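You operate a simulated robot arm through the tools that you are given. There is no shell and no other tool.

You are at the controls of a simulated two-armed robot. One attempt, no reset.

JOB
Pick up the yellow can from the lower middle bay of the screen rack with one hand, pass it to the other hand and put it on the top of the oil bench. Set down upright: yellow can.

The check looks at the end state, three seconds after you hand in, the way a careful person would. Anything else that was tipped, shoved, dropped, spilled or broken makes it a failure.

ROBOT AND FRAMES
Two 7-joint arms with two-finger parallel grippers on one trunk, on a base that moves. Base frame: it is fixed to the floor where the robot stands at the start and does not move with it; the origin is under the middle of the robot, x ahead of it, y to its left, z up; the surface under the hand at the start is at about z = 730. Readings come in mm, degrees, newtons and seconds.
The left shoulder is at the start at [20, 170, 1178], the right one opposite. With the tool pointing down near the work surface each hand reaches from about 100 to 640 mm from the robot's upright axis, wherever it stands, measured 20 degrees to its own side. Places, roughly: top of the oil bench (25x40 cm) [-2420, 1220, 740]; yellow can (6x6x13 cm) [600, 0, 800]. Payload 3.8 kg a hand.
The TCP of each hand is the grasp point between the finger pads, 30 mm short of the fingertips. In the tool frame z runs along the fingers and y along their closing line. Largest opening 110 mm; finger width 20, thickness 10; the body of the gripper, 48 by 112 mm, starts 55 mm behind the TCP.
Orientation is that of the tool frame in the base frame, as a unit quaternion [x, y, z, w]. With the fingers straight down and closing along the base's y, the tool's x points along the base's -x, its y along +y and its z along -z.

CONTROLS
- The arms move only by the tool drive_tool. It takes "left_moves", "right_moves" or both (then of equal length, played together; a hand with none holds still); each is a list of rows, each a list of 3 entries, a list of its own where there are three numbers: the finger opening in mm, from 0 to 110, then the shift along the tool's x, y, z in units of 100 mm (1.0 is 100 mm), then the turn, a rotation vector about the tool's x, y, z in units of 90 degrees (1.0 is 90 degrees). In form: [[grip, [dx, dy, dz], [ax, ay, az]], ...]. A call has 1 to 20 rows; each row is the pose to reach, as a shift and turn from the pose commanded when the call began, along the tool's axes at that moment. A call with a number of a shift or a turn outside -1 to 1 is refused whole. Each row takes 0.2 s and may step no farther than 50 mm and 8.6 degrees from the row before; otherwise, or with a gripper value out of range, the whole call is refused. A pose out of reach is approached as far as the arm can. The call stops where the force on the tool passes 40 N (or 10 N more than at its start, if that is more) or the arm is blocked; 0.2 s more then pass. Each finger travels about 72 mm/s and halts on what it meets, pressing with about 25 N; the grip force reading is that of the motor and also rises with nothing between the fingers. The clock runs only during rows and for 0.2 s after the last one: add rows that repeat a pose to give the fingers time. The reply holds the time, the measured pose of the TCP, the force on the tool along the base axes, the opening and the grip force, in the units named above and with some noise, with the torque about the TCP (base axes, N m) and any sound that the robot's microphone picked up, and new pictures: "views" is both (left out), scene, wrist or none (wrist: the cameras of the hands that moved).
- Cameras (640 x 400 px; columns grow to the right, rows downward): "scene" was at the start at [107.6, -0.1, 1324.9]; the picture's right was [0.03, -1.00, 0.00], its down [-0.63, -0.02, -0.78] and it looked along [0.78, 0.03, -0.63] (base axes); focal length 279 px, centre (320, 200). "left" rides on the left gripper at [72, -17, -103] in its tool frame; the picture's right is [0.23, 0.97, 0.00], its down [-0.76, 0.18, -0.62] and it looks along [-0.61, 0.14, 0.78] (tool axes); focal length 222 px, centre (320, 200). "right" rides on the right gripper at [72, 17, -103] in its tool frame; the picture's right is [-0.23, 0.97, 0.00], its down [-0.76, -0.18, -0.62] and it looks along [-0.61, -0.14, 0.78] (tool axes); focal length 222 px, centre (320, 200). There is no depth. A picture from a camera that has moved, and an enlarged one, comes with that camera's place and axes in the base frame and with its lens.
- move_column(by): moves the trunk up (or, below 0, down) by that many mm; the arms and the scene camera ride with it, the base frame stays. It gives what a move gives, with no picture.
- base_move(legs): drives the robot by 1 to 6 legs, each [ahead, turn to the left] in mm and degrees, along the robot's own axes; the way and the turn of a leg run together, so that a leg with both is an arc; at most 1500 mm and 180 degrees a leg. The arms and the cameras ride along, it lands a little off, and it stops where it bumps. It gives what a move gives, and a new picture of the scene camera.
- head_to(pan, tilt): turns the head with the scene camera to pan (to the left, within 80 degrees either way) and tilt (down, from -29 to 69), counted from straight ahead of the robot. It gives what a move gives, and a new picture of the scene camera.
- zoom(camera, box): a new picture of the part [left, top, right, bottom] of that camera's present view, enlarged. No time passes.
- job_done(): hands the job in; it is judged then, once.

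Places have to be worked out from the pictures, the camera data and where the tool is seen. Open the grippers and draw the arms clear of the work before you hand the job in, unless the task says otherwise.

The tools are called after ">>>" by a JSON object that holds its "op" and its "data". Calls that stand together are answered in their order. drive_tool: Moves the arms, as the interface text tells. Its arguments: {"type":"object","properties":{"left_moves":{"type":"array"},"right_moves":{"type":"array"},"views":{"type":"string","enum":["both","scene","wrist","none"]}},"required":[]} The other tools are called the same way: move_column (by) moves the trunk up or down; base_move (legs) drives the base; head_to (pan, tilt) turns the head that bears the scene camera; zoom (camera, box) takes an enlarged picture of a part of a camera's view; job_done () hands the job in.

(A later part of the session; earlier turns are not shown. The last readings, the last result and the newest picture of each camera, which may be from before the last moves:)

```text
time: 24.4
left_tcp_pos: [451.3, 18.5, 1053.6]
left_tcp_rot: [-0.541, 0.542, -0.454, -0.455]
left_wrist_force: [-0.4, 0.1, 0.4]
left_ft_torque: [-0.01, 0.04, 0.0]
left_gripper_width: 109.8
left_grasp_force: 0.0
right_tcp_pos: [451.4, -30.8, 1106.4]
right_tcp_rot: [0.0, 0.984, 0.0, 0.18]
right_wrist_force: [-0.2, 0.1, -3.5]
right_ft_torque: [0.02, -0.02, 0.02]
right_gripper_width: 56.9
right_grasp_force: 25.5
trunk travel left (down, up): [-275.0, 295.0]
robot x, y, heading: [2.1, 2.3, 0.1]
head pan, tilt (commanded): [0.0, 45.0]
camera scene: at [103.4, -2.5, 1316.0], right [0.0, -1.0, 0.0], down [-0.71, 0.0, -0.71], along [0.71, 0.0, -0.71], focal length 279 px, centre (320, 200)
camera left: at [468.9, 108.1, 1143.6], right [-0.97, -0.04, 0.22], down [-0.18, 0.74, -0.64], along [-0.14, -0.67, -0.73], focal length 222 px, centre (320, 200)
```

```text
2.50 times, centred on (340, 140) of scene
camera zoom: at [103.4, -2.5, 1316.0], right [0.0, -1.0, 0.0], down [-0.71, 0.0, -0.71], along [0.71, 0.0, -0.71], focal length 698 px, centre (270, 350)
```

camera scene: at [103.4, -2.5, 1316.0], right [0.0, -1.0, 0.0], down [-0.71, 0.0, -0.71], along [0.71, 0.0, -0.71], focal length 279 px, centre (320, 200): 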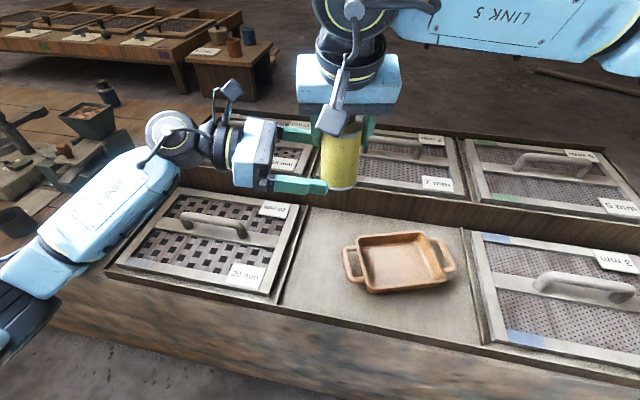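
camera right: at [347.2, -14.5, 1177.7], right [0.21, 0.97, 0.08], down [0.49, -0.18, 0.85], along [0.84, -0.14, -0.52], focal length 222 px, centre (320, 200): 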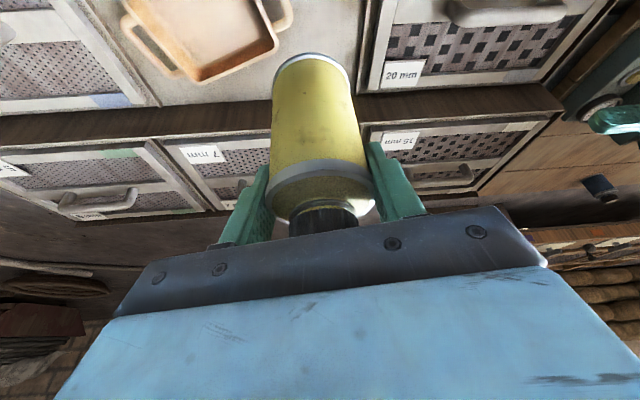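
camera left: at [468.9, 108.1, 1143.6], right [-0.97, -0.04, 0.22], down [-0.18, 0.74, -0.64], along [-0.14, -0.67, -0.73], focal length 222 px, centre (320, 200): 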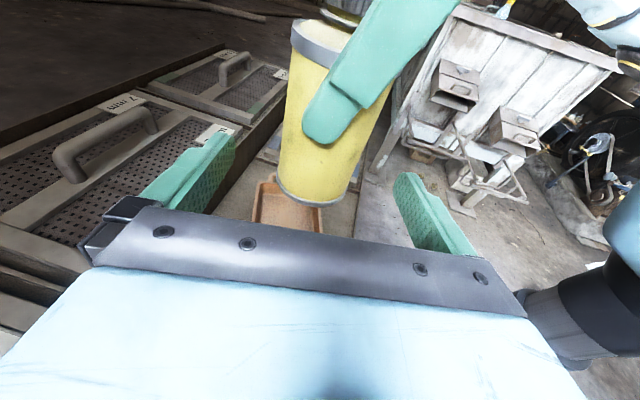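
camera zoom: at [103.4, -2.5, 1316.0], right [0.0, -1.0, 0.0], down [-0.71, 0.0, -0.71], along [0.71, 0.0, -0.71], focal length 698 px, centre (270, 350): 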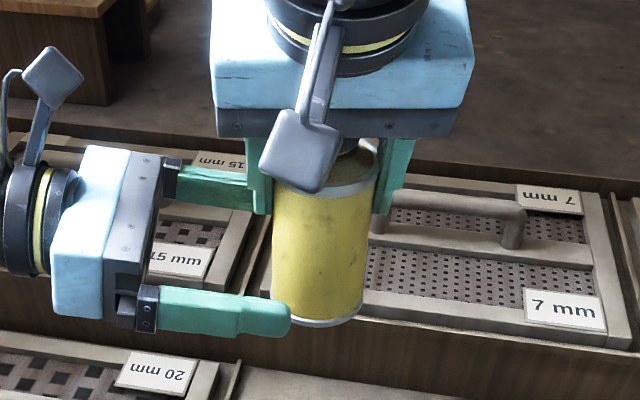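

Alignment looks right: the left fingers pass either side of the can's lower half with about 13 mm between the left palm and the right finger. I'll move the last 44 mm.

>>> {"op": "drive_tool", "data": {"left_moves": [[110, [0.02, -0.01, 0.15], [0, 0, 0]], [110, [0.036, -0.015, 0.3], [0, 0, 0]], [110, [0.05, -0.015, 0.44], [0, 0, 0]], [110, [0.05, -0.015, 0.44], [0, 0, 0]]], "views": "both"}}

>>> {"op": "zoom", "data": {"camera": "scene", "box": [220, 60, 460, 220]}}

```text
time: 25.4
left_tcp_pos: [453.4, -26.8, 1048.5]
left_tcp_rot: [0.541, -0.541, 0.455, 0.455]
left_wrist_force: [0.3, 0.0, -0.2]
left_ft_torque: [0.0, 0.0, 0.02]
left_gripper_width: 110.0
left_grasp_force: 0.2
right_tcp_pos: [449.5, -30.6, 1106.7]
right_tcp_rot: [0.0, 0.984, 0.0, 0.179]
right_wrist_force: [0.9, 0.3, -3.3]
right_ft_torque: [0.01, 0.01, -0.02]
right_gripper_width: 56.8
right_grasp_force: 24.8
trunk travel left (down, up): [-275.0, 295.0]
robot x, y, heading: [0.9, -1.8, 0.1]
head pan, tilt (commanded): [0.0, 45.0]
camera scene: at [103.4, -2.8, 1316.0], right [0.0, -1.0, 0.0], down [-0.71, 0.0, -0.71], along [0.71, 0.0, -0.71], focal length 279 px, centre (320, 200)
camera left: at [471.2, 63.3, 1138.7], right [-0.97, -0.04, 0.22], down [-0.18, 0.74, -0.64], along [-0.14, -0.67, -0.73], focal length 222 px, centre (320, 200)
```

scene: 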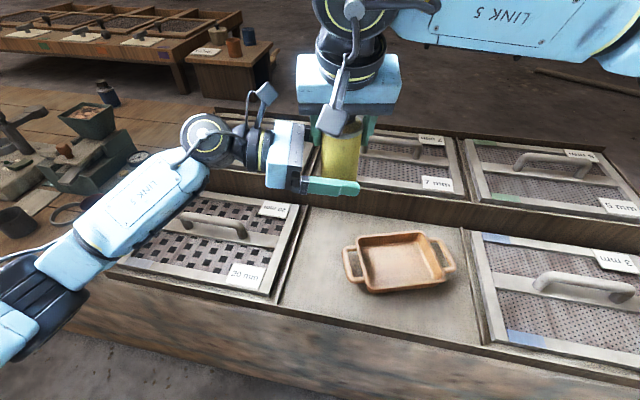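
left: 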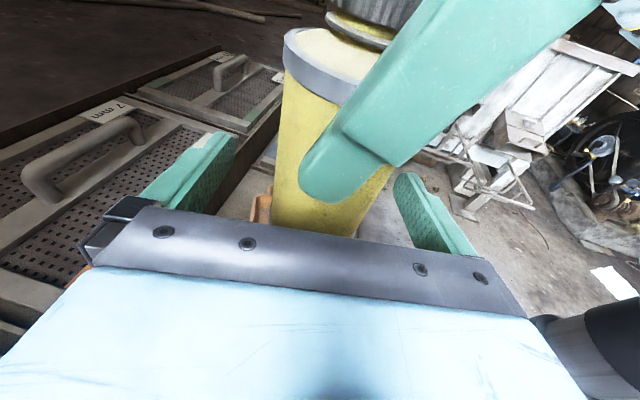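

```text
2.50 times, centred on (340, 140) of scene
camera zoom: at [103.4, -2.8, 1316.0], right [0.0, -1.0, 0.0], down [-0.71, 0.0, -0.71], along [0.71, 0.0, -0.71], focal length 698 px, centre (270, 350)
```

zoom: 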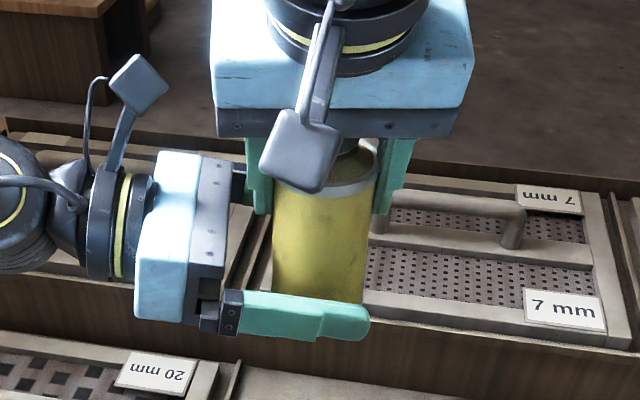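

The left fingers straddle the can about 35 mm above its bottom, centred. I'll close the left hand while the right keeps holding.

>>> {"op": "drive_tool", "data": {"left_moves": [[90, [0, 0, 0], [0, 0, 0]], [75, [0, 0, 0], [0, 0, 0]], [60, [0, 0, 0], [0, 0, 0]], [45, [0, 0, 0], [0, 0, 0]], [40, [0, 0, 0], [0, 0, 0]], [40, [0, 0, 0], [0, 0, 0]], [40, [0, 0, 0], [0, 0, 0]]], "views": "both"}}

>>> {"op": "zoom", "data": {"camera": "scene", "box": [220, 60, 460, 220]}}

```text
time: 27.0
left_tcp_pos: [453.0, -26.8, 1049.3]
left_tcp_rot: [-0.54, 0.543, -0.454, -0.456]
left_wrist_force: [-15.6, -1.5, 1.0]
left_ft_torque: [0.17, -0.48, 0.19]
left_gripper_width: 57.4
left_grasp_force: 24.9
right_tcp_pos: [451.1, -31.3, 1107.4]
right_tcp_rot: [0.0, 0.984, 0.0, 0.179]
right_wrist_force: [16.2, 0.6, -5.7]
right_ft_torque: [-0.06, -0.42, -0.31]
right_gripper_width: 56.7
right_grasp_force: 25.1
trunk travel left (down, up): [-275.0, 295.0]
robot x, y, heading: [4.3, -1.0, 0.1]
head pan, tilt (commanded): [0.0, 45.0]
camera scene: at [103.5, -2.9, 1316.0], right [0.0, -1.0, 0.0], down [-0.71, 0.0, -0.71], along [0.71, 0.0, -0.71], focal length 279 px, centre (320, 200)
camera left: at [470.5, 62.7, 1138.7], right [-0.97, -0.04, 0.22], down [-0.18, 0.75, -0.64], along [-0.14, -0.67, -0.73], focal length 222 px, centre (320, 200)
```

scene: 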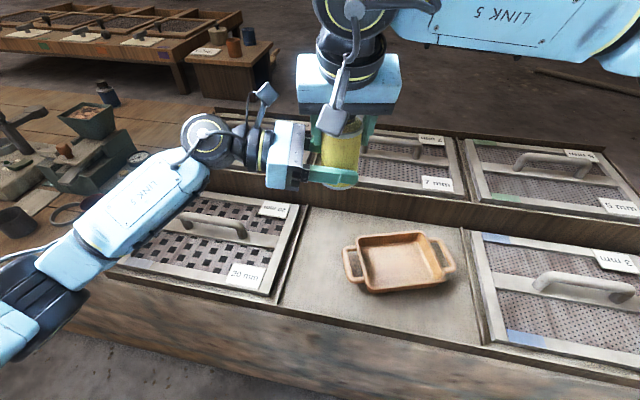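
left: 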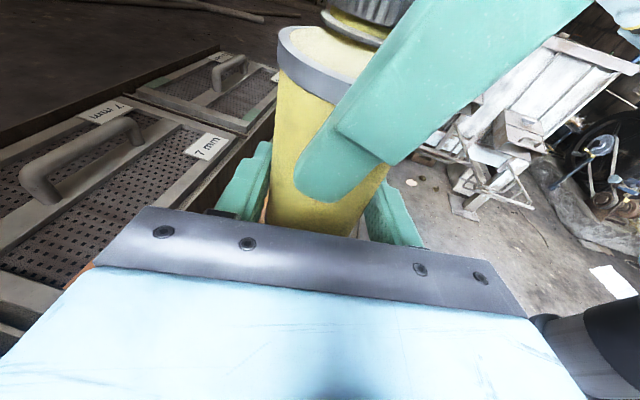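

```text
2.50 times, centred on (340, 140) of scene
camera zoom: at [103.5, -2.9, 1316.0], right [0.0, -1.0, 0.0], down [-0.71, 0.0, -0.71], along [0.71, 0.0, -0.71], focal length 698 px, centre (270, 350)
```

zoom: 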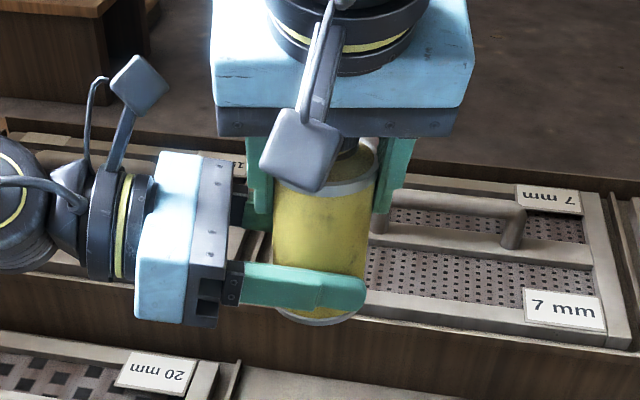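

The left hand has it (57.4 mm, 25 N), but the hands push 16 N against each other along x. I'll shift the left hand about 2 mm toward -x to relieve that before releasing.

>>> {"op": "drive_tool", "data": {"left_moves": [[40, [0, 0.015, 0], [0, 0, 0]], [40, [0, 0.015, 0], [0, 0, 0]]], "views": "none"}}

```text
time: 27.6
left_tcp_pos: [452.3, -25.8, 1049.3]
left_tcp_rot: [0.542, -0.541, 0.455, 0.455]
left_wrist_force: [-13.1, -5.4, 1.1]
left_ft_torque: [0.18, -0.42, 0.28]
left_gripper_width: 57.5
left_grasp_force: 24.9
right_tcp_pos: [450.4, -31.7, 1106.2]
right_tcp_rot: [0.0, 0.984, 0.001, 0.18]
right_wrist_force: [13.2, 6.5, -2.2]
right_ft_torque: [0.17, -0.31, -0.31]
right_gripper_width: 56.9
right_grasp_force: 25.2
trunk travel left (down, up): [-275.0, 295.0]
robot x, y, heading: [-2.2, -2.7, -0.0]
head pan, tilt (commanded): [0.0, 45.0]
```

The x force dropped a little (16 → 13 N) with 1.5 mm. I'll shift 4 mm further in small steps and read again.

>>> {"op": "drive_tool", "data": {"left_moves": [[40, [0, 0.02, 0], [0, 0, 0]], [40, [0, 0.04, 0], [0, 0, 0]], [40, [0, 0.04, 0], [0, 0, 0]]], "views": "none"}}

```text
time: 28.4
left_tcp_pos: [449.7, -25.6, 1048.9]
left_tcp_rot: [0.543, -0.541, 0.454, 0.454]
left_wrist_force: [9.5, -15.3, -4.2]
left_ft_torque: [0.32, 0.07, 0.12]
left_gripper_width: 57.4
left_grasp_force: 24.7
right_tcp_pos: [449.6, -29.1, 1106.4]
right_tcp_rot: [-0.002, 0.984, 0.001, 0.178]
right_wrist_force: [-9.8, 15.7, 5.1]
right_ft_torque: [0.56, 0.5, -0.01]
right_gripper_width: 56.8
right_grasp_force: 25.2
trunk travel left (down, up): [-275.0, 295.0]
robot x, y, heading: [1.2, 1.9, -0.1]
head pan, tilt (commanded): [0.0, 45.0]
```

Now it's +9.5 N in x and -15 N in y; I overshot slightly. I'll go back 1.7 mm in x and give 2 mm toward -y.

>>> {"op": "drive_tool", "data": {"left_moves": [[40, [0.003, -0.015, 0.015], [0, 0, 0]], [40, [0.003, -0.015, 0.015], [0, 0, 0]]], "views": "none"}}

```text
time: 29.0
left_tcp_pos: [452.3, -25.7, 1048.9]
left_tcp_rot: [0.543, -0.541, 0.455, 0.454]
left_wrist_force: [12.6, -10.1, -6.6]
left_ft_torque: [0.11, 0.14, 0.22]
left_gripper_width: 57.6
left_grasp_force: 25.3
right_tcp_pos: [450.2, -30.9, 1105.5]
right_tcp_rot: [-0.001, 0.984, 0.0, 0.179]
right_wrist_force: [-12.3, 10.1, 6.2]
right_ft_torque: [0.54, 0.59, -0.17]
right_gripper_width: 56.7
right_grasp_force: 25.2
trunk travel left (down, up): [-275.0, 295.0]
robot x, y, heading: [-1.7, -3.5, 0.3]
head pan, tilt (commanded): [0.0, 45.0]
```

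Residual internal force is around 12–15 N; I'll let it settle briefly and read again.

>>> {"op": "drive_tool", "data": {"left_moves": [[40, [0.002, -0.005, 0.01], [0, 0, 0]], [40, [0.002, -0.005, 0.01], [0, 0, 0]], [40, [0.002, -0.005, 0.01], [0, 0, 0]]], "views": "none"}}

```text
time: 29.8
left_tcp_pos: [450.7, -27.2, 1049.8]
left_tcp_rot: [0.543, -0.54, 0.455, 0.454]
left_wrist_force: [12.8, 3.6, -8.2]
left_ft_torque: [-0.38, 0.34, 0.22]
left_gripper_width: 57.6
left_grasp_force: 24.8
right_tcp_pos: [451.2, -31.3, 1105.7]
right_tcp_rot: [0.001, 0.984, 0.0, 0.18]
right_wrist_force: [-12.4, -2.5, 8.2]
right_ft_torque: [0.25, 0.42, -0.17]
right_gripper_width: 56.6
right_grasp_force: 24.6
trunk travel left (down, up): [-275.0, 295.0]
robot x, y, heading: [2.1, -3.3, 0.3]
head pan, tilt (commanded): [0.0, 45.0]
```

Y is relieved; x is +13 and z -8 on the left hand. One more small correction: left +2 mm in x, -1 mm in z.

>>> {"op": "drive_tool", "data": {"left_moves": [[40, [-0.01, -0.02, 0], [0, 0, 0]], [40, [-0.01, -0.02, 0], [0, 0, 0]], [40, [-0.01, -0.02, 0], [0, 0, 0]]], "views": "wrist"}}

```text
time: 30.6
left_tcp_pos: [453.6, -27.5, 1049.2]
left_tcp_rot: [-0.54, 0.542, -0.455, -0.456]
left_wrist_force: [-0.8, 5.5, 0.0]
left_ft_torque: [-0.12, -0.06, 0.09]
left_gripper_width: 57.6
left_grasp_force: 25.0
right_tcp_pos: [451.1, -32.7, 1105.4]
right_tcp_rot: [0.001, 0.984, -0.001, 0.18]
right_wrist_force: [0.4, -5.6, -0.1]
right_ft_torque: [-0.19, -0.01, -0.1]
right_gripper_width: 56.4
right_grasp_force: 24.8
trunk travel left (down, up): [-275.0, 295.0]
robot x, y, heading: [-3.1, 1.8, -0.2]
head pan, tilt (commanded): [0.0, 45.0]
camera left: at [469.9, 62.0, 1138.6], right [-0.97, -0.04, 0.22], down [-0.18, 0.74, -0.64], along [-0.14, -0.67, -0.73], focal length 222 px, centre (320, 200)
```

left: 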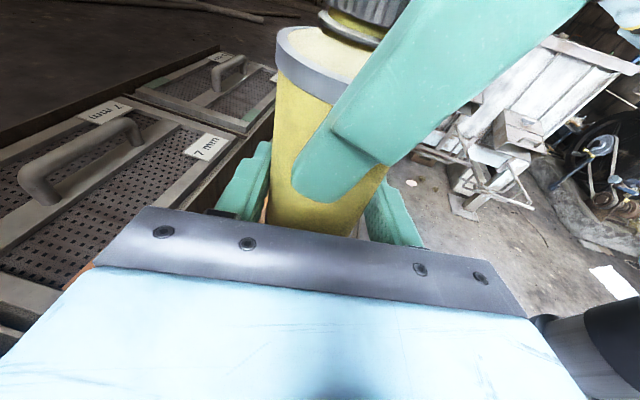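

Internal forces are down to about 5 N. Now I open the right hand only slightly (to 72 mm) so it frees the can without touching the left palm.

>>> {"op": "drive_tool", "data": {"right_moves": [[62, [0, 0, 0], [0, 0, 0]], [68, [0, 0, 0], [0, 0, 0]], [72, [0, 0, 0], [0, 0, 0]], [72, [0, 0, 0], [0, 0, 0]]], "views": "both"}}

>>> {"op": "zoom", "data": {"camera": "scene", "box": [220, 60, 460, 220]}}

```text
time: 31.6
left_tcp_pos: [452.8, -27.2, 1048.4]
left_tcp_rot: [-0.541, 0.541, -0.455, -0.455]
left_wrist_force: [-0.6, -0.1, -0.5]
left_ft_torque: [0.01, 0.0, -0.02]
left_gripper_width: 57.6
left_grasp_force: 25.1
right_tcp_pos: [449.4, -29.7, 1106.1]
right_tcp_rot: [0.0, 0.984, 0.0, 0.18]
right_wrist_force: [0.1, -0.1, -0.1]
right_ft_torque: [0.05, -0.02, 0.0]
right_gripper_width: 71.9
right_grasp_force: 0.2
trunk travel left (down, up): [-275.0, 295.0]
robot x, y, heading: [3.6, -2.4, -0.0]
head pan, tilt (commanded): [0.0, 45.0]
camera scene: at [103.5, -2.9, 1316.0], right [0.0, -1.0, 0.0], down [-0.71, 0.0, -0.71], along [0.71, 0.0, -0.71], focal length 279 px, centre (320, 200)
camera right: at [347.0, -14.4, 1177.5], right [0.21, 0.97, 0.08], down [0.49, -0.18, 0.85], along [0.84, -0.14, -0.52], focal length 222 px, centre (320, 200)
```

scene: 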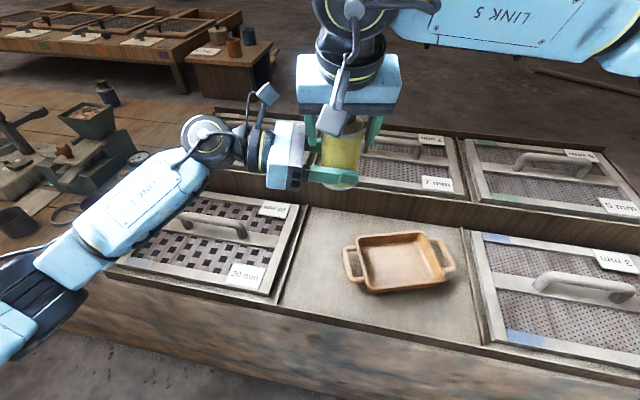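
right: 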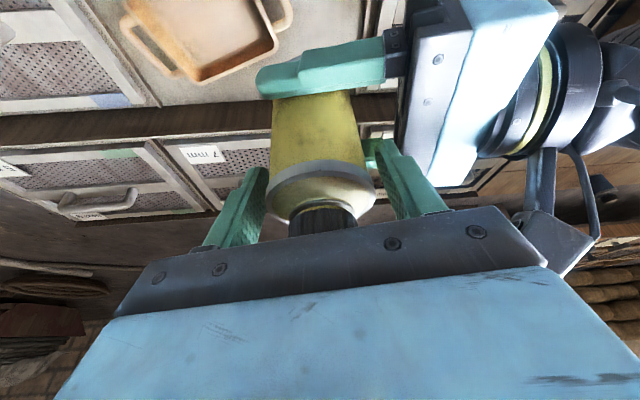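

```text
2.50 times, centred on (340, 140) of scene
camera zoom: at [103.5, -2.9, 1316.0], right [0.0, -1.0, 0.0], down [-0.71, 0.0, -0.71], along [0.71, 0.0, -0.71], focal length 698 px, centre (270, 350)
```

zoom: 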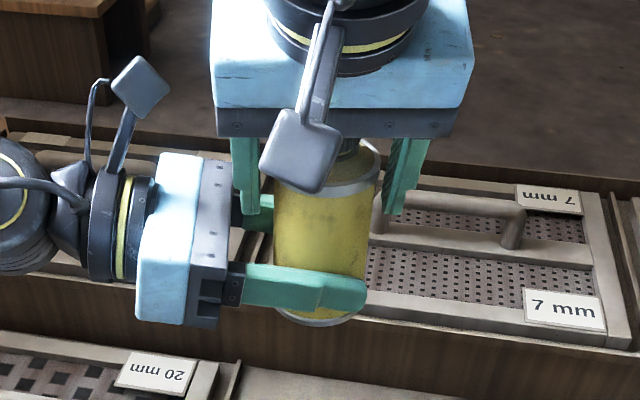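

The right hand is free, and the can sits in the left grip. I'll raise the right hand straight up 100 mm off the can.

>>> {"op": "drive_tool", "data": {"right_moves": [[72, [-0.07, 0, -0.18], [0, 0, 0]], [72, [-0.16, 0, -0.42], [0, 0, 0]], [72, [-0.26, 0, -0.68], [0, 0, 0]], [72, [-0.357, 0, -0.934], [0, 0, 0]], [72, [-0.357, 0, -0.934], [0, 0, 0]]], "views": "both"}}

```text
time: 32.8
left_tcp_pos: [452.3, -28.6, 1048.6]
left_tcp_rot: [-0.541, 0.541, -0.455, -0.455]
left_wrist_force: [0.5, -0.1, 0.4]
left_ft_torque: [0.07, -0.02, 0.0]
left_gripper_width: 57.6
left_grasp_force: 25.2
right_tcp_pos: [448.5, -33.2, 1204.7]
right_tcp_rot: [-0.001, 0.984, 0.001, 0.179]
right_wrist_force: [0.2, -0.5, 0.0]
right_ft_torque: [0.02, 0.01, 0.03]
right_gripper_width: 71.9
right_grasp_force: 0.1
trunk travel left (down, up): [-275.0, 295.0]
robot x, y, heading: [0.6, 1.6, -0.2]
head pan, tilt (commanded): [0.0, 45.0]
camera scene: at [103.6, -3.0, 1316.0], right [0.0, -1.0, 0.0], down [-0.71, 0.0, -0.71], along [0.71, 0.0, -0.71], focal length 279 px, centre (320, 200)
camera right: at [345.5, -16.6, 1277.1], right [0.21, 0.97, 0.08], down [0.49, -0.18, 0.85], along [0.84, -0.14, -0.52], focal length 222 px, centre (320, 200)
```

scene: 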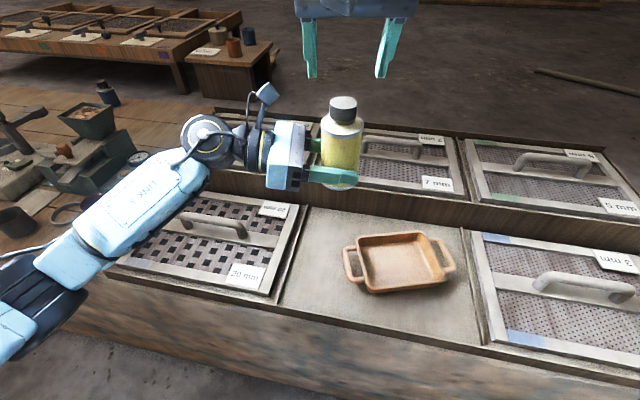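
right: 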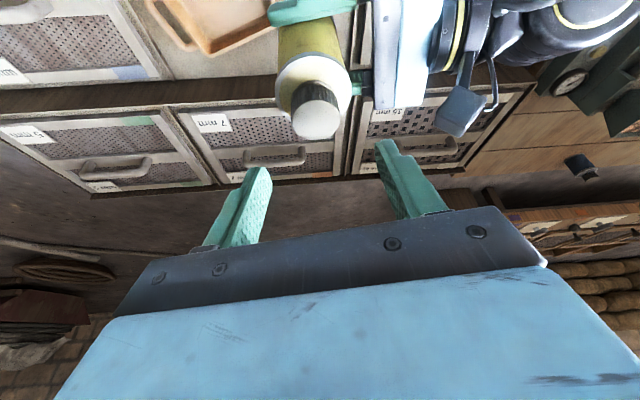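

The can is upright in the left hand with nothing slipping. I'll draw the right hand off to its own side, away from the can.

>>> {"op": "drive_tool", "data": {"right_moves": [[72, [0.0, -0.4, 0], [0, 0, 0]], [72, [0.1, -0.8, 0.0], [0, 0, 0]], [72, [0.3, -1.0, 0.05], [0, 0, 0]]], "views": "none"}}

>>> {"op": "drive_tool", "data": {"right_moves": [[72, [0.12, -0.35, 0.04], [0, 0.06, 0]], [60, [0.25, -0.7, 0.08], [0, 0.12, 0]], [50, [0.37, -1.0, 0.12], [0, 0.18, 0]], [40, [0.37, -1.0, 0.12], [0, 0.23, 0]], [40, [0.37, -1.0, 0.12], [0, 0.23, 0]]], "views": "scene"}}

```text
time: 33.6
left_tcp_pos: [452.4, -27.3, 1048.5]
left_tcp_rot: [-0.541, 0.541, -0.455, -0.455]
left_wrist_force: [-0.3, 0.5, -1.1]
left_ft_torque: [0.03, 0.0, -0.03]
left_gripper_width: 57.3
left_grasp_force: 24.6
right_tcp_pos: [423.4, -132.7, 1190.2]
right_tcp_rot: [0.0, 0.984, 0.0, 0.18]
right_wrist_force: [0.0, 0.0, -0.4]
right_ft_torque: [0.0, 0.0, 0.01]
right_gripper_width: 72.3
right_grasp_force: 0.1
trunk travel left (down, up): [-275.0, 295.0]
robot x, y, heading: [-1.7, 0.0, 0.1]
head pan, tilt (commanded): [0.0, 45.0]
```

```text
time: 34.8
left_tcp_pos: [452.2, -27.6, 1048.2]
left_tcp_rot: [-0.541, 0.541, -0.455, -0.455]
left_wrist_force: [-0.2, -1.3, -0.7]
left_ft_torque: [0.02, 0.0, 0.01]
left_gripper_width: 57.3
left_grasp_force: 25.1
right_tcp_pos: [393.2, -230.9, 1166.2]
right_tcp_rot: [0.0, 1.0, 0.0, -0.002]
right_wrist_force: [0.8, 0.7, 1.2]
right_ft_torque: [0.01, 0.0, 0.01]
right_gripper_width: 40.2
right_grasp_force: 0.1
trunk travel left (down, up): [-275.0, 295.0]
robot x, y, heading: [0.9, -0.6, 0.2]
head pan, tilt (commanded): [0.0, 45.0]
camera scene: at [103.3, -3.3, 1316.1], right [0.0, -1.0, 0.0], down [-0.71, 0.0, -0.71], along [0.71, 0.0, -0.71], focal length 279 px, centre (320, 200)
```

scene: 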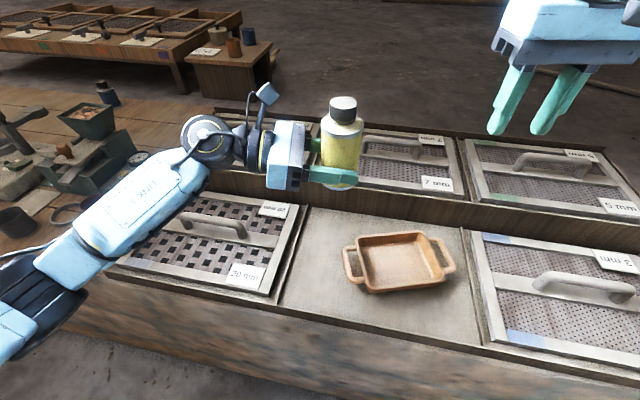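

Right hand is clear. I'll tuck the left hand (with can) closer by 90 mm in x, then turn the base left in place to see the way to the oil bench.

>>> {"op": "drive_tool", "data": {"left_moves": [[40, [0, 0.3, 0], [0, 0, 0]], [40, [0, 0.6, 0], [0, 0, 0]], [40, [0, 0.9, 0], [0, 0, 0]], [40, [0, 0.9, 0], [0, 0, 0]]], "views": "scene"}}

>>> {"op": "base_move", "data": {"legs": [[0, 45]]}}

>>> {"op": "head_to", "data": {"pan": 75, "tilt": 20}}

```text
time: 35.8
left_tcp_pos: [363.4, -29.1, 1047.2]
left_tcp_rot: [0.541, -0.541, 0.455, 0.455]
left_wrist_force: [0.5, 0.4, -0.1]
left_ft_torque: [0.0, -0.02, -0.01]
left_gripper_width: 57.7
left_grasp_force: 24.7
right_tcp_pos: [393.1, -230.2, 1165.8]
right_tcp_rot: [-0.001, 1.0, 0.0, 0.0]
right_wrist_force: [0.3, -0.1, 0.3]
right_ft_torque: [-0.05, 0.01, -0.02]
right_gripper_width: 40.3
right_grasp_force: 0.0
trunk travel left (down, up): [-275.0, 295.0]
robot x, y, heading: [-0.1, -1.5, -0.2]
head pan, tilt (commanded): [0.0, 45.0]
camera scene: at [103.8, -3.0, 1316.0], right [0.0, -1.0, 0.0], down [-0.71, 0.0, -0.71], along [0.71, 0.0, -0.71], focal length 279 px, centre (320, 200)
```

scene: 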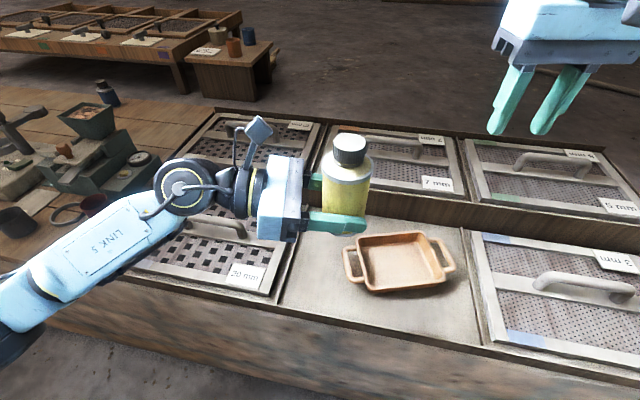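

```text
time: 38.3
left_tcp_pos: [274.4, 239.4, 1049.3]
left_tcp_rot: [0.709, -0.289, 0.596, 0.243]
left_wrist_force: [-0.4, -0.3, -0.3]
left_ft_torque: [0.01, 0.01, 0.0]
left_gripper_width: 57.4
left_grasp_force: 25.2
right_tcp_pos: [438.7, 121.1, 1166.0]
right_tcp_rot: [-0.389, 0.921, 0.0, 0.0]
right_wrist_force: [0.9, -0.1, -0.8]
right_ft_torque: [-0.01, 0.0, 0.01]
right_gripper_width: 39.9
right_grasp_force: 0.0
trunk travel left (down, up): [-275.0, 295.0]
robot x, y, heading: [-3.7, -2.2, 45.7]
head pan, tilt (commanded): [0.0, 45.0]
camera scene: at [72.4, 70.7, 1316.0], right [0.72, -0.7, 0.0], down [-0.49, -0.51, -0.71], along [0.49, 0.51, -0.71], focal length 279 px, centre (320, 200)
```

scene: 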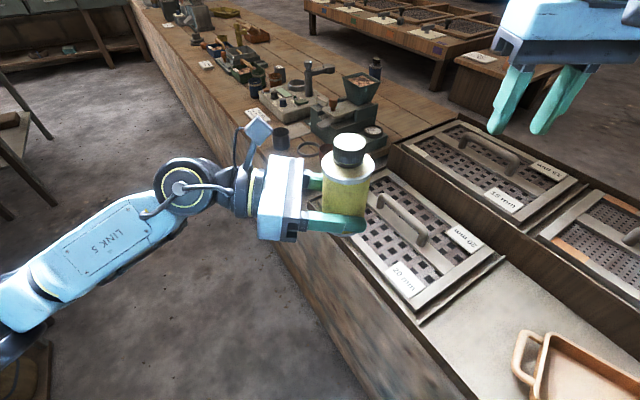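

```text
time: 39.8
left_tcp_pos: [273.4, 239.6, 1047.0]
left_tcp_rot: [0.709, -0.289, 0.595, 0.243]
left_wrist_force: [0.1, -0.4, -0.5]
left_ft_torque: [0.02, 0.03, 0.01]
left_gripper_width: 57.5
left_grasp_force: 25.5
right_tcp_pos: [439.0, 120.6, 1166.2]
right_tcp_rot: [-0.388, 0.922, 0.0, 0.0]
right_wrist_force: [1.4, 0.3, -0.4]
right_ft_torque: [0.0, 0.01, -0.01]
right_gripper_width: 40.1
right_grasp_force: 0.1
trunk travel left (down, up): [-275.0, 295.0]
robot x, y, heading: [0.7, -5.0, 45.8]
head pan, tilt (commanded): [75.0, 20.0]
camera scene: at [-31.7, 92.4, 1354.7], right [0.86, 0.51, 0.0], down [0.17, -0.29, -0.94], along [-0.48, 0.81, -0.34], focal length 279 px, centre (320, 200)
```

scene: 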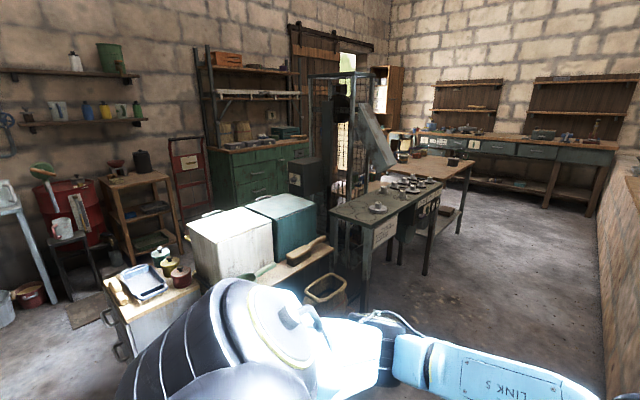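

The oil bench should project near pixel (138, 181): a small wooden stand with a couple of objects on it. I'll zoom in there.

>>> {"op": "zoom", "data": {"camera": "scene", "box": [20, 120, 260, 280]}}

>>> {"op": "head_to", "data": {"pan": 79, "tilt": 35}}

```text
2.50 times, centred on (140, 200) of scene
camera zoom: at [-31.7, 92.4, 1354.7], right [0.86, 0.51, 0.0], down [0.17, -0.29, -0.94], along [-0.48, 0.81, -0.34], focal length 698 px, centre (770, 200)
```

zoom: 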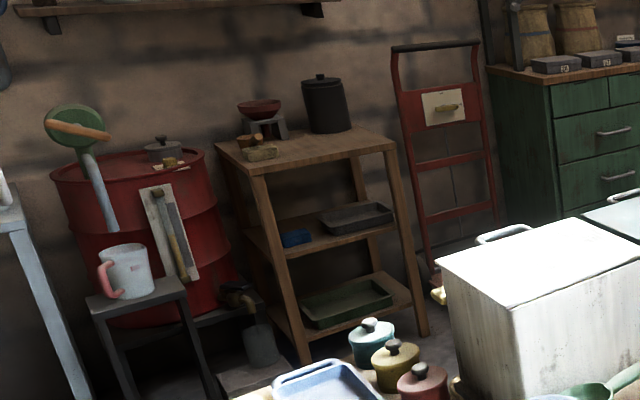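

```text
time: 40.5
left_tcp_pos: [274.0, 239.3, 1047.4]
left_tcp_rot: [0.709, -0.289, 0.595, 0.243]
left_wrist_force: [0.0, 0.1, -1.4]
left_ft_torque: [-0.05, -0.01, 0.03]
left_gripper_width: 57.6
left_grasp_force: 24.8
right_tcp_pos: [439.0, 119.5, 1166.4]
right_tcp_rot: [-0.388, 0.922, 0.0, -0.001]
right_wrist_force: [-0.1, 1.5, -0.7]
right_ft_torque: [0.0, -0.01, 0.04]
right_gripper_width: 40.0
right_grasp_force: 0.0
trunk travel left (down, up): [-275.0, 295.0]
robot x, y, heading: [0.6, -1.6, 45.7]
head pan, tilt (commanded): [79.0, 35.0]
camera scene: at [-34.4, 84.7, 1330.9], right [0.82, 0.57, 0.0], down [0.33, -0.47, -0.82], along [-0.47, 0.67, -0.57], focal length 279 px, centre (320, 200)
```

scene: 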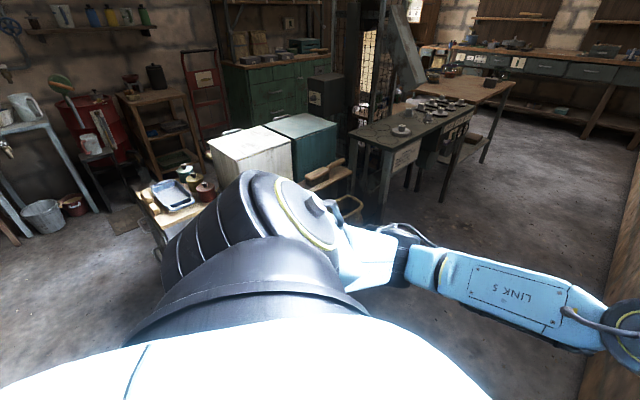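

The oil bench is the wooden stand against the back wall, its front facing roughly +x; on top are a black pot at the right back, a small lamp at the left back and wooden blocks at the left front, so the right front is free. There's a low cabinet with jars around (-1000..-1300, 600..800), so I'll turn further to see a path around it.

>>> {"op": "base_move", "data": {"legs": [[0, 65]]}}

>>> {"op": "head_to", "data": {"pan": 60, "tilt": 25}}

```text
time: 43.7
left_tcp_pos: [-98.3, 351.2, 1048.0]
left_tcp_rot: [0.754, 0.133, 0.634, -0.112]
left_wrist_force: [0.5, -0.1, 0.0]
left_ft_torque: [-0.01, -0.02, -0.01]
left_gripper_width: 57.7
left_grasp_force: 25.5
right_tcp_pos: [81.9, 448.6, 1166.1]
right_tcp_rot: [0.819, -0.574, 0.0, 0.0]
right_wrist_force: [-0.5, 0.7, -1.3]
right_ft_torque: [0.01, -0.04, 0.04]
right_gripper_width: 40.0
right_grasp_force: 0.0
trunk travel left (down, up): [-275.0, 295.0]
robot x, y, heading: [-0.3, 0.7, 110.0]
head pan, tilt (commanded): [79.0, 35.0]
camera scene: at [-93.5, 3.2, 1330.9], right [-0.16, 0.99, 0.0], down [0.57, 0.09, -0.82], along [-0.81, -0.13, -0.57], focal length 279 px, centre (320, 200)
```

scene: 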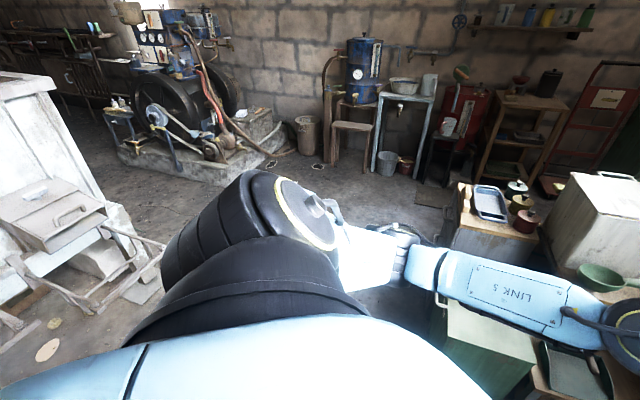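

```text
time: 44.6
left_tcp_pos: [-95.9, 349.8, 1047.5]
left_tcp_rot: [0.754, 0.133, 0.633, -0.111]
left_wrist_force: [0.3, 0.0, 0.2]
left_ft_torque: [0.03, -0.01, -0.01]
left_gripper_width: 57.7
left_grasp_force: 25.1
right_tcp_pos: [82.2, 449.3, 1166.6]
right_tcp_rot: [0.819, -0.573, 0.0, 0.0]
right_wrist_force: [0.2, 0.1, 0.6]
right_ft_torque: [0.02, 0.03, -0.02]
right_gripper_width: 40.3
right_grasp_force: 0.1
trunk travel left (down, up): [-275.0, 295.0]
robot x, y, heading: [2.7, -1.1, 110.1]
head pan, tilt (commanded): [60.0, 25.0]
camera scene: at [-97.2, 32.9, 1346.6], right [0.17, 0.98, 0.0], down [0.42, -0.07, -0.91], along [-0.89, 0.16, -0.42], focal length 279 px, centre (320, 200)
```

scene: 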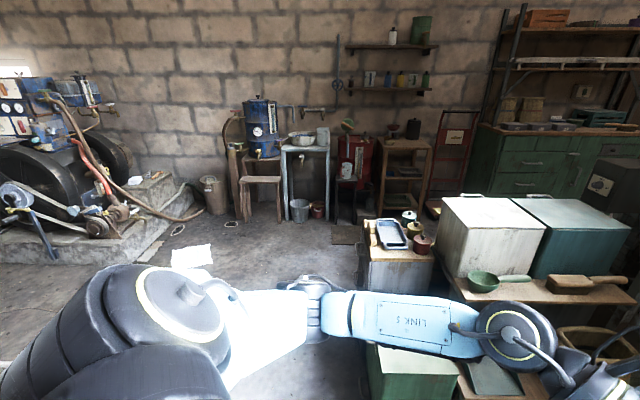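

The way is clear: jars cabinet (top ≈740 high) occupies roughly x -850..-1135, y > 350, and open floor lies to its south and west, in front of the oil bench. I'll turn to face about 183° and check ahead before driving past the cabinet.

>>> {"op": "base_move", "data": {"legs": [[0, 73]]}}

>>> {"op": "head_to", "data": {"pan": 0, "tilt": 30}}

>>> {"op": "head_to", "data": {"pan": -35, "tilt": 35}}

```text
time: 48.2
left_tcp_pos: [-363.4, 1.2, 1048.0]
left_tcp_rot: [0.52, 0.561, 0.438, -0.472]
left_wrist_force: [0.2, -0.2, 0.1]
left_ft_torque: [-0.02, 0.01, 0.04]
left_gripper_width: 57.5
left_grasp_force: 25.6
right_tcp_pos: [-409.4, 199.4, 1166.8]
right_tcp_rot: [0.999, 0.039, 0.0, 0.0]
right_wrist_force: [-1.4, -0.6, 0.2]
right_ft_torque: [0.01, 0.01, 0.01]
right_gripper_width: 40.1
right_grasp_force: 0.1
trunk travel left (down, up): [-275.0, 295.0]
robot x, y, heading: [1.5, 0.1, -175.8]
head pan, tilt (commanded): [60.0, 25.0]
camera scene: at [-60.2, -87.7, 1346.6], right [-0.9, 0.43, 0.0], down [0.18, 0.38, -0.91], along [-0.39, -0.82, -0.42], focal length 279 px, centre (320, 200)
```

scene: 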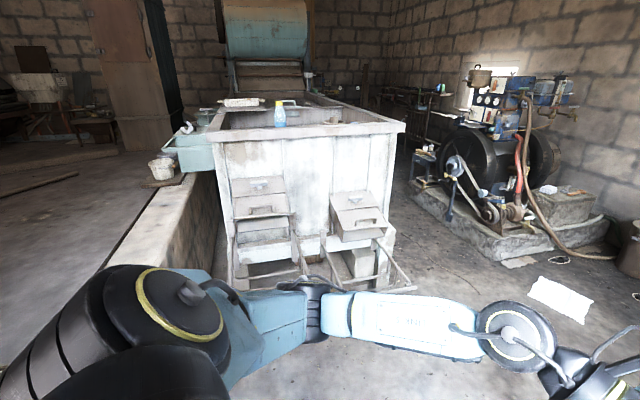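

```text
time: 49.5
left_tcp_pos: [-364.3, 1.5, 1047.6]
left_tcp_rot: [0.52, 0.562, 0.437, -0.472]
left_wrist_force: [-0.3, 0.8, 0.3]
left_ft_torque: [-0.04, -0.02, 0.02]
left_gripper_width: 57.8
left_grasp_force: 25.0
right_tcp_pos: [-408.9, 200.6, 1167.4]
right_tcp_rot: [0.999, 0.038, 0.0, 0.0]
right_wrist_force: [0.3, -0.6, -0.7]
right_ft_torque: [0.0, 0.03, 0.03]
right_gripper_width: 39.9
right_grasp_force: 0.0
trunk travel left (down, up): [-275.0, 295.0]
robot x, y, heading: [3.2, 0.0, -175.4]
head pan, tilt (commanded): [0.0, 30.0]
camera scene: at [-110.4, -11.4, 1338.7], right [-0.08, 1.0, 0.0], down [0.5, 0.04, -0.87], along [-0.86, -0.07, -0.5], focal length 279 px, centre (320, 200)
```

scene: 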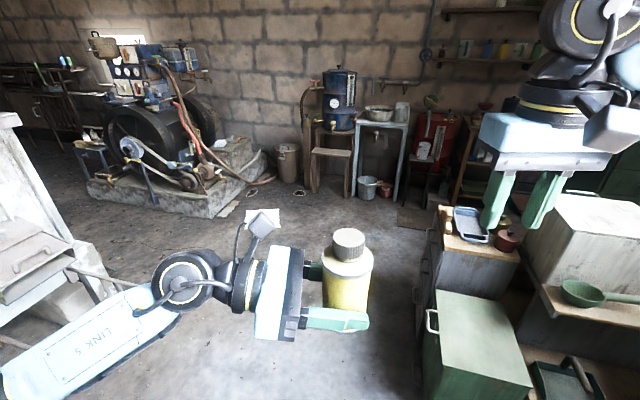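

```text
time: 50.5
left_tcp_pos: [-363.8, 1.5, 1048.0]
left_tcp_rot: [0.52, 0.561, 0.438, -0.472]
left_wrist_force: [-0.2, -0.1, 0.5]
left_ft_torque: [0.03, 0.0, -0.01]
left_gripper_width: 57.8
left_grasp_force: 24.5
right_tcp_pos: [-409.8, 199.8, 1167.5]
right_tcp_rot: [0.999, 0.038, 0.001, 0.001]
right_wrist_force: [-0.9, -0.4, -0.1]
right_ft_torque: [-0.01, 0.0, -0.01]
right_gripper_width: 40.1
right_grasp_force: 0.0
trunk travel left (down, up): [-275.0, 295.0]
robot x, y, heading: [-1.5, -1.8, -175.6]
head pan, tilt (commanded): [-35.0, 35.0]
camera scene: at [-96.1, 40.3, 1330.9], right [0.51, 0.86, 0.0], down [0.49, -0.29, -0.82], along [-0.7, 0.42, -0.57], focal length 279 px, centre (320, 200)
```

scene: 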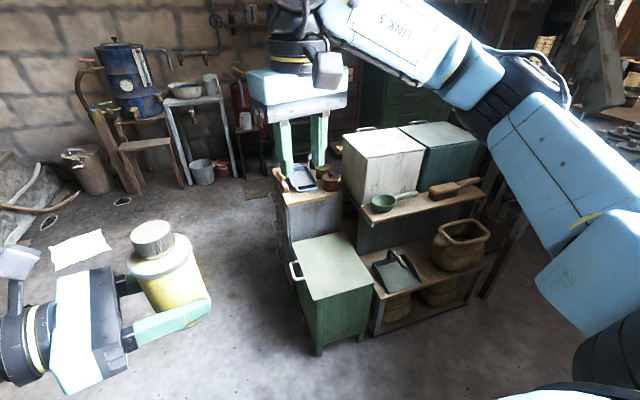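

Ahead is open floor; the cabinets' south face runs from about (-667, 375) to (-1294, 510), over 400 mm from my line, and the white machine on the other side is about 800 mm away. I'll drive 1450 mm ahead.

>>> {"op": "base_move", "data": {"legs": [[1450, 0]]}}

>>> {"op": "head_to", "data": {"pan": -60, "tilt": 30}}

```text
time: 57.7
left_tcp_pos: [-1812.7, -46.4, 1047.7]
left_tcp_rot: [0.536, 0.546, 0.451, -0.46]
left_wrist_force: [-0.6, -0.3, 0.0]
left_ft_torque: [0.01, -0.01, 0.01]
left_gripper_width: 57.7
left_grasp_force: 25.4
right_tcp_pos: [-1848.6, 155.6, 1166.9]
right_tcp_rot: [1.0, 0.009, 0.0, 0.0]
right_wrist_force: [-0.1, 0.9, -0.4]
right_ft_torque: [0.04, 0.01, 0.0]
right_gripper_width: 39.9
right_grasp_force: 0.1
trunk travel left (down, up): [-275.0, 295.0]
robot x, y, heading: [-1451.9, -69.6, -179.1]
head pan, tilt (commanded): [-35.0, 35.0]
camera scene: at [-1544.4, -21.8, 1330.8], right [0.56, 0.83, 0.0], down [0.48, -0.32, -0.82], along [-0.68, 0.46, -0.57], focal length 279 px, centre (320, 200)
```

scene: 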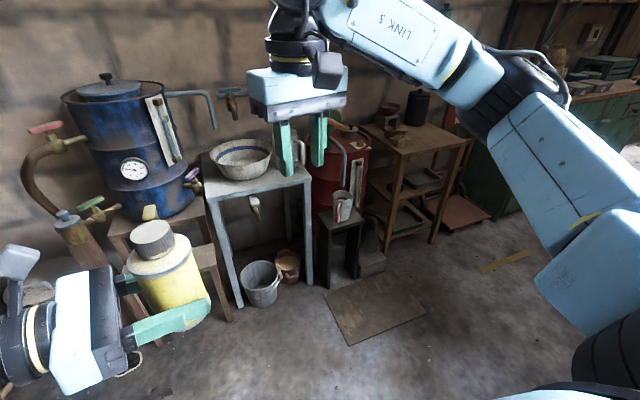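

```text
time: 58.6
left_tcp_pos: [-1813.9, -44.6, 1047.5]
left_tcp_rot: [0.537, 0.546, 0.451, -0.458]
left_wrist_force: [-0.2, -0.4, -0.1]
left_ft_torque: [-0.01, -0.04, 0.01]
left_gripper_width: 57.4
left_grasp_force: 24.8
right_tcp_pos: [-1846.4, 155.6, 1166.0]
right_tcp_rot: [1.0, 0.008, -0.001, 0.001]
right_wrist_force: [-0.3, 0.2, -0.6]
right_ft_torque: [0.0, 0.02, -0.01]
right_gripper_width: 40.2
right_grasp_force: 0.0
trunk travel left (down, up): [-275.0, 295.0]
robot x, y, heading: [-1454.2, -69.0, -178.9]
head pan, tilt (commanded): [-60.0, 30.0]
camera scene: at [-1517.9, 6.4, 1338.6], right [0.86, 0.52, 0.0], down [0.26, -0.43, -0.87], along [-0.45, 0.74, -0.5], focal length 279 px, centre (320, 200)
```

scene: 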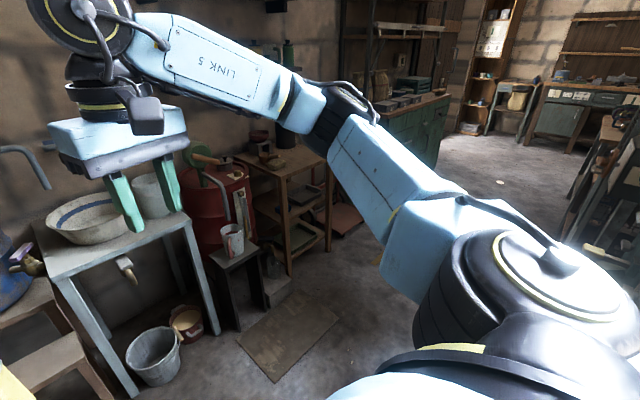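

The bench is visible past my right arm. I'll zoom in on it for a better measurement.

>>> {"op": "zoom", "data": {"camera": "scene", "box": [200, 100, 400, 260]}}

>>> {"op": "head_to", "data": {"pan": -35, "tilt": 25}}

>>> {"op": "zoom", "data": {"camera": "scene", "box": [320, 120, 500, 270]}}

```text
2.50 times, centred on (300, 180) of scene
camera zoom: at [-1517.9, 6.4, 1338.6], right [0.86, 0.52, 0.0], down [0.26, -0.43, -0.87], along [-0.45, 0.74, -0.5], focal length 698 px, centre (370, 250)
```

zoom: 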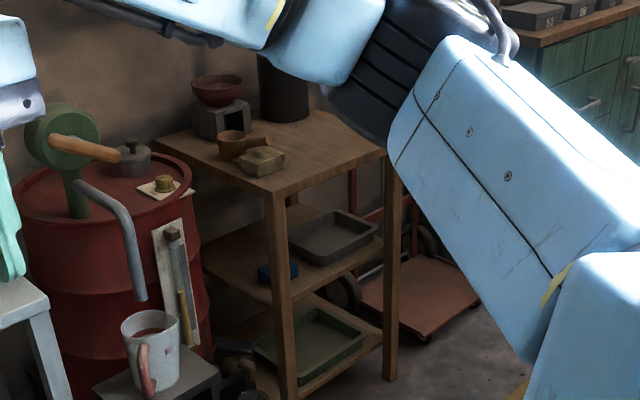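

```text
time: 59.5
left_tcp_pos: [-1813.1, -44.8, 1048.0]
left_tcp_rot: [0.537, 0.546, 0.451, -0.459]
left_wrist_force: [-0.2, 0.7, -0.5]
left_ft_torque: [-0.02, 0.03, 0.01]
left_gripper_width: 57.6
left_grasp_force: 24.3
right_tcp_pos: [-1848.9, 155.6, 1166.7]
right_tcp_rot: [1.0, 0.009, 0.0, 0.0]
right_wrist_force: [-0.1, -0.4, -0.3]
right_ft_torque: [0.0, -0.02, 0.03]
right_gripper_width: 39.8
right_grasp_force: 0.0
trunk travel left (down, up): [-275.0, 295.0]
robot x, y, heading: [-1452.6, -66.2, -178.6]
head pan, tilt (commanded): [-35.0, 25.0]
camera scene: at [-1547.6, -19.5, 1346.6], right [0.56, 0.83, 0.0], down [0.35, -0.24, -0.91], along [-0.75, 0.51, -0.42], focal length 279 px, centre (320, 200)
```

scene: 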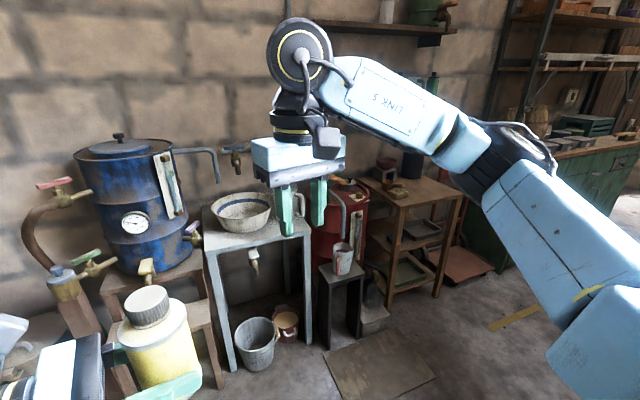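

```text
2.67 times, centred on (410, 195) of scene
camera zoom: at [-1547.6, -19.5, 1346.6], right [0.56, 0.83, 0.0], down [0.35, -0.24, -0.91], along [-0.75, 0.51, -0.42], focal length 744 px, centre (80, 213)
```

zoom: 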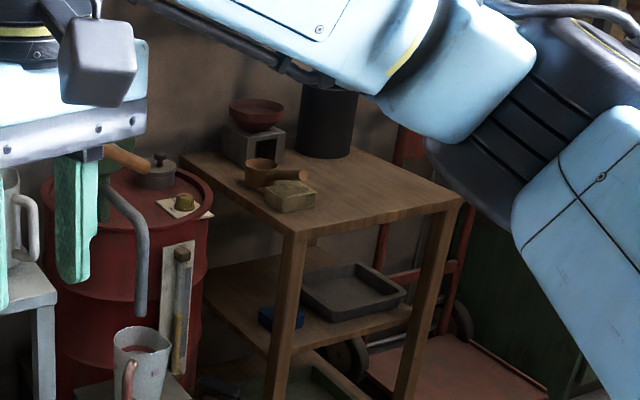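

Better fix now: bench front-left corner ≈ (-2343, 995), front-right ≈ (-2259, 1408); blocks about 125 mm deep near the left end, black pot at the back right. I'll aim for about (-2383, 1274). Before moving on, in this open floor, I'll turn the left hand to point forward: first shift it 90 mm out and left.

>>> {"op": "drive_tool", "data": {"left_moves": [[40, [-0.05, -0.3, -0.295], [0, 0, 0]], [40, [-0.105, -0.6, -0.59], [0, 0, 0]], [40, [-0.157, -0.9, -0.886], [0, 0, 0]], [40, [-0.157, -0.9, -0.886], [0, 0, 0]]], "views": "none"}}

>>> {"op": "head_to", "data": {"pan": 0, "tilt": 40}}

```text
time: 60.5
left_tcp_pos: [-1900.6, -135.3, 1051.4]
left_tcp_rot: [0.536, 0.546, 0.451, -0.459]
left_wrist_force: [-0.1, 0.6, 0.1]
left_ft_torque: [-0.07, 0.01, -0.02]
left_gripper_width: 57.6
left_grasp_force: 25.1
right_tcp_pos: [-1847.2, 155.6, 1166.7]
right_tcp_rot: [1.0, 0.009, 0.0, -0.001]
right_wrist_force: [0.6, -0.3, 0.0]
right_ft_torque: [0.03, 0.01, 0.02]
right_gripper_width: 39.7
right_grasp_force: 0.0
trunk travel left (down, up): [-275.0, 295.0]
robot x, y, heading: [-1456.7, -68.1, -179.1]
head pan, tilt (commanded): [-35.0, 25.0]
```

```text
time: 61.5
left_tcp_pos: [-1901.6, -137.4, 1050.5]
left_tcp_rot: [0.536, 0.546, 0.451, -0.459]
left_wrist_force: [-0.5, 0.4, -0.1]
left_ft_torque: [0.0, 0.01, 0.04]
left_gripper_width: 57.5
left_grasp_force: 24.9
right_tcp_pos: [-1846.7, 155.8, 1166.6]
right_tcp_rot: [1.0, 0.009, 0.0, 0.0]
right_wrist_force: [0.4, 0.6, 0.0]
right_ft_torque: [-0.01, 0.0, 0.02]
right_gripper_width: 39.9
right_grasp_force: 0.0
trunk travel left (down, up): [-275.0, 295.0]
robot x, y, heading: [-1451.9, -66.8, -179.1]
head pan, tilt (commanded): [0.0, 40.0]
camera scene: at [-1556.3, -72.6, 1323.3], right [-0.02, 1.0, 0.0], down [0.64, 0.01, -0.77], along [-0.77, -0.01, -0.64], focal length 279 px, centre (320, 200)
```

scene: 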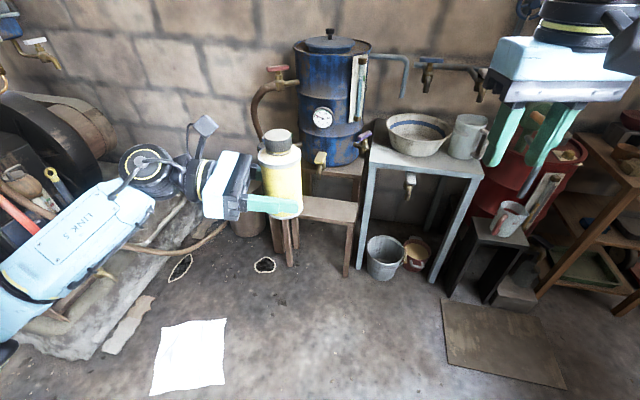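

Now the 90° turn of the left hand about the vertical, with a small outward shift, the can staying upright.

>>> {"op": "drive_tool", "data": {"left_moves": [[40, [0, -0.04, -0.03], [0.089, 0, -0.0157]], [40, [-0.01, -0.08, -0.06], [0.177, 0, -0.0313]], [40, [-0.02, -0.12, -0.1], [0.266, 0, -0.047]], [40, [-0.03, -0.16, -0.13], [0.355, 0, -0.0626]], [40, [-0.03, -0.2, -0.16], [0.443, 0, -0.078]], [40, [-0.04, -0.24, -0.2], [0.532, 0, -0.094]]], "views": "both"}}

```text
time: 62.9
left_tcp_pos: [-1926.5, -159.5, 1048.2]
left_tcp_rot: [0.263, 0.719, 0.222, -0.604]
left_wrist_force: [1.1, -0.1, 0.2]
left_ft_torque: [-0.03, 0.0, 0.04]
left_gripper_width: 57.5
left_grasp_force: 25.4
right_tcp_pos: [-1847.8, 155.7, 1165.9]
right_tcp_rot: [1.0, 0.009, 0.0, 0.0]
right_wrist_force: [0.1, -0.5, -0.1]
right_ft_torque: [-0.03, 0.02, -0.01]
right_gripper_width: 40.0
right_grasp_force: 0.0
trunk travel left (down, up): [-275.0, 295.0]
robot x, y, heading: [-1450.9, -72.3, -178.7]
head pan, tilt (commanded): [0.0, 40.0]
camera scene: at [-1556.2, -72.2, 1323.3], right [-0.02, 1.0, 0.0], down [0.64, 0.01, -0.77], along [-0.77, -0.01, -0.64], focal length 279 px, centre (320, 200)
camera left: at [-1868.4, -229.4, 1137.1], right [0.6, 0.77, 0.23], down [0.68, -0.34, -0.64], along [-0.42, 0.54, -0.73], focal length 222 px, centre (320, 200)
```

scene: 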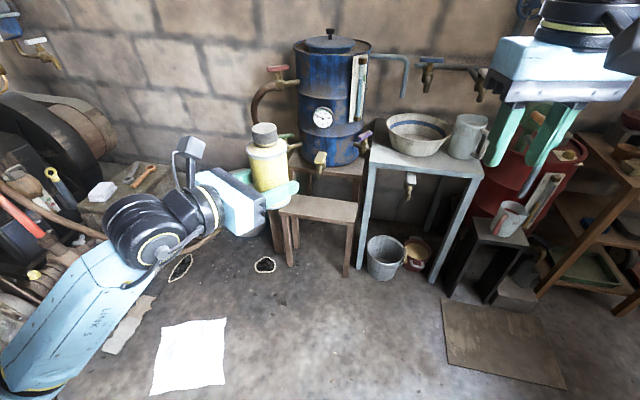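
left: 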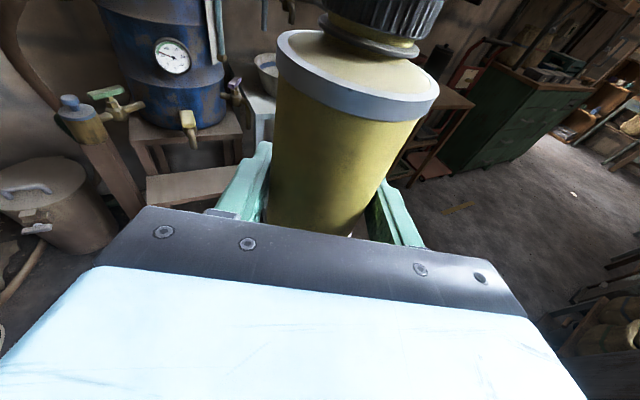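

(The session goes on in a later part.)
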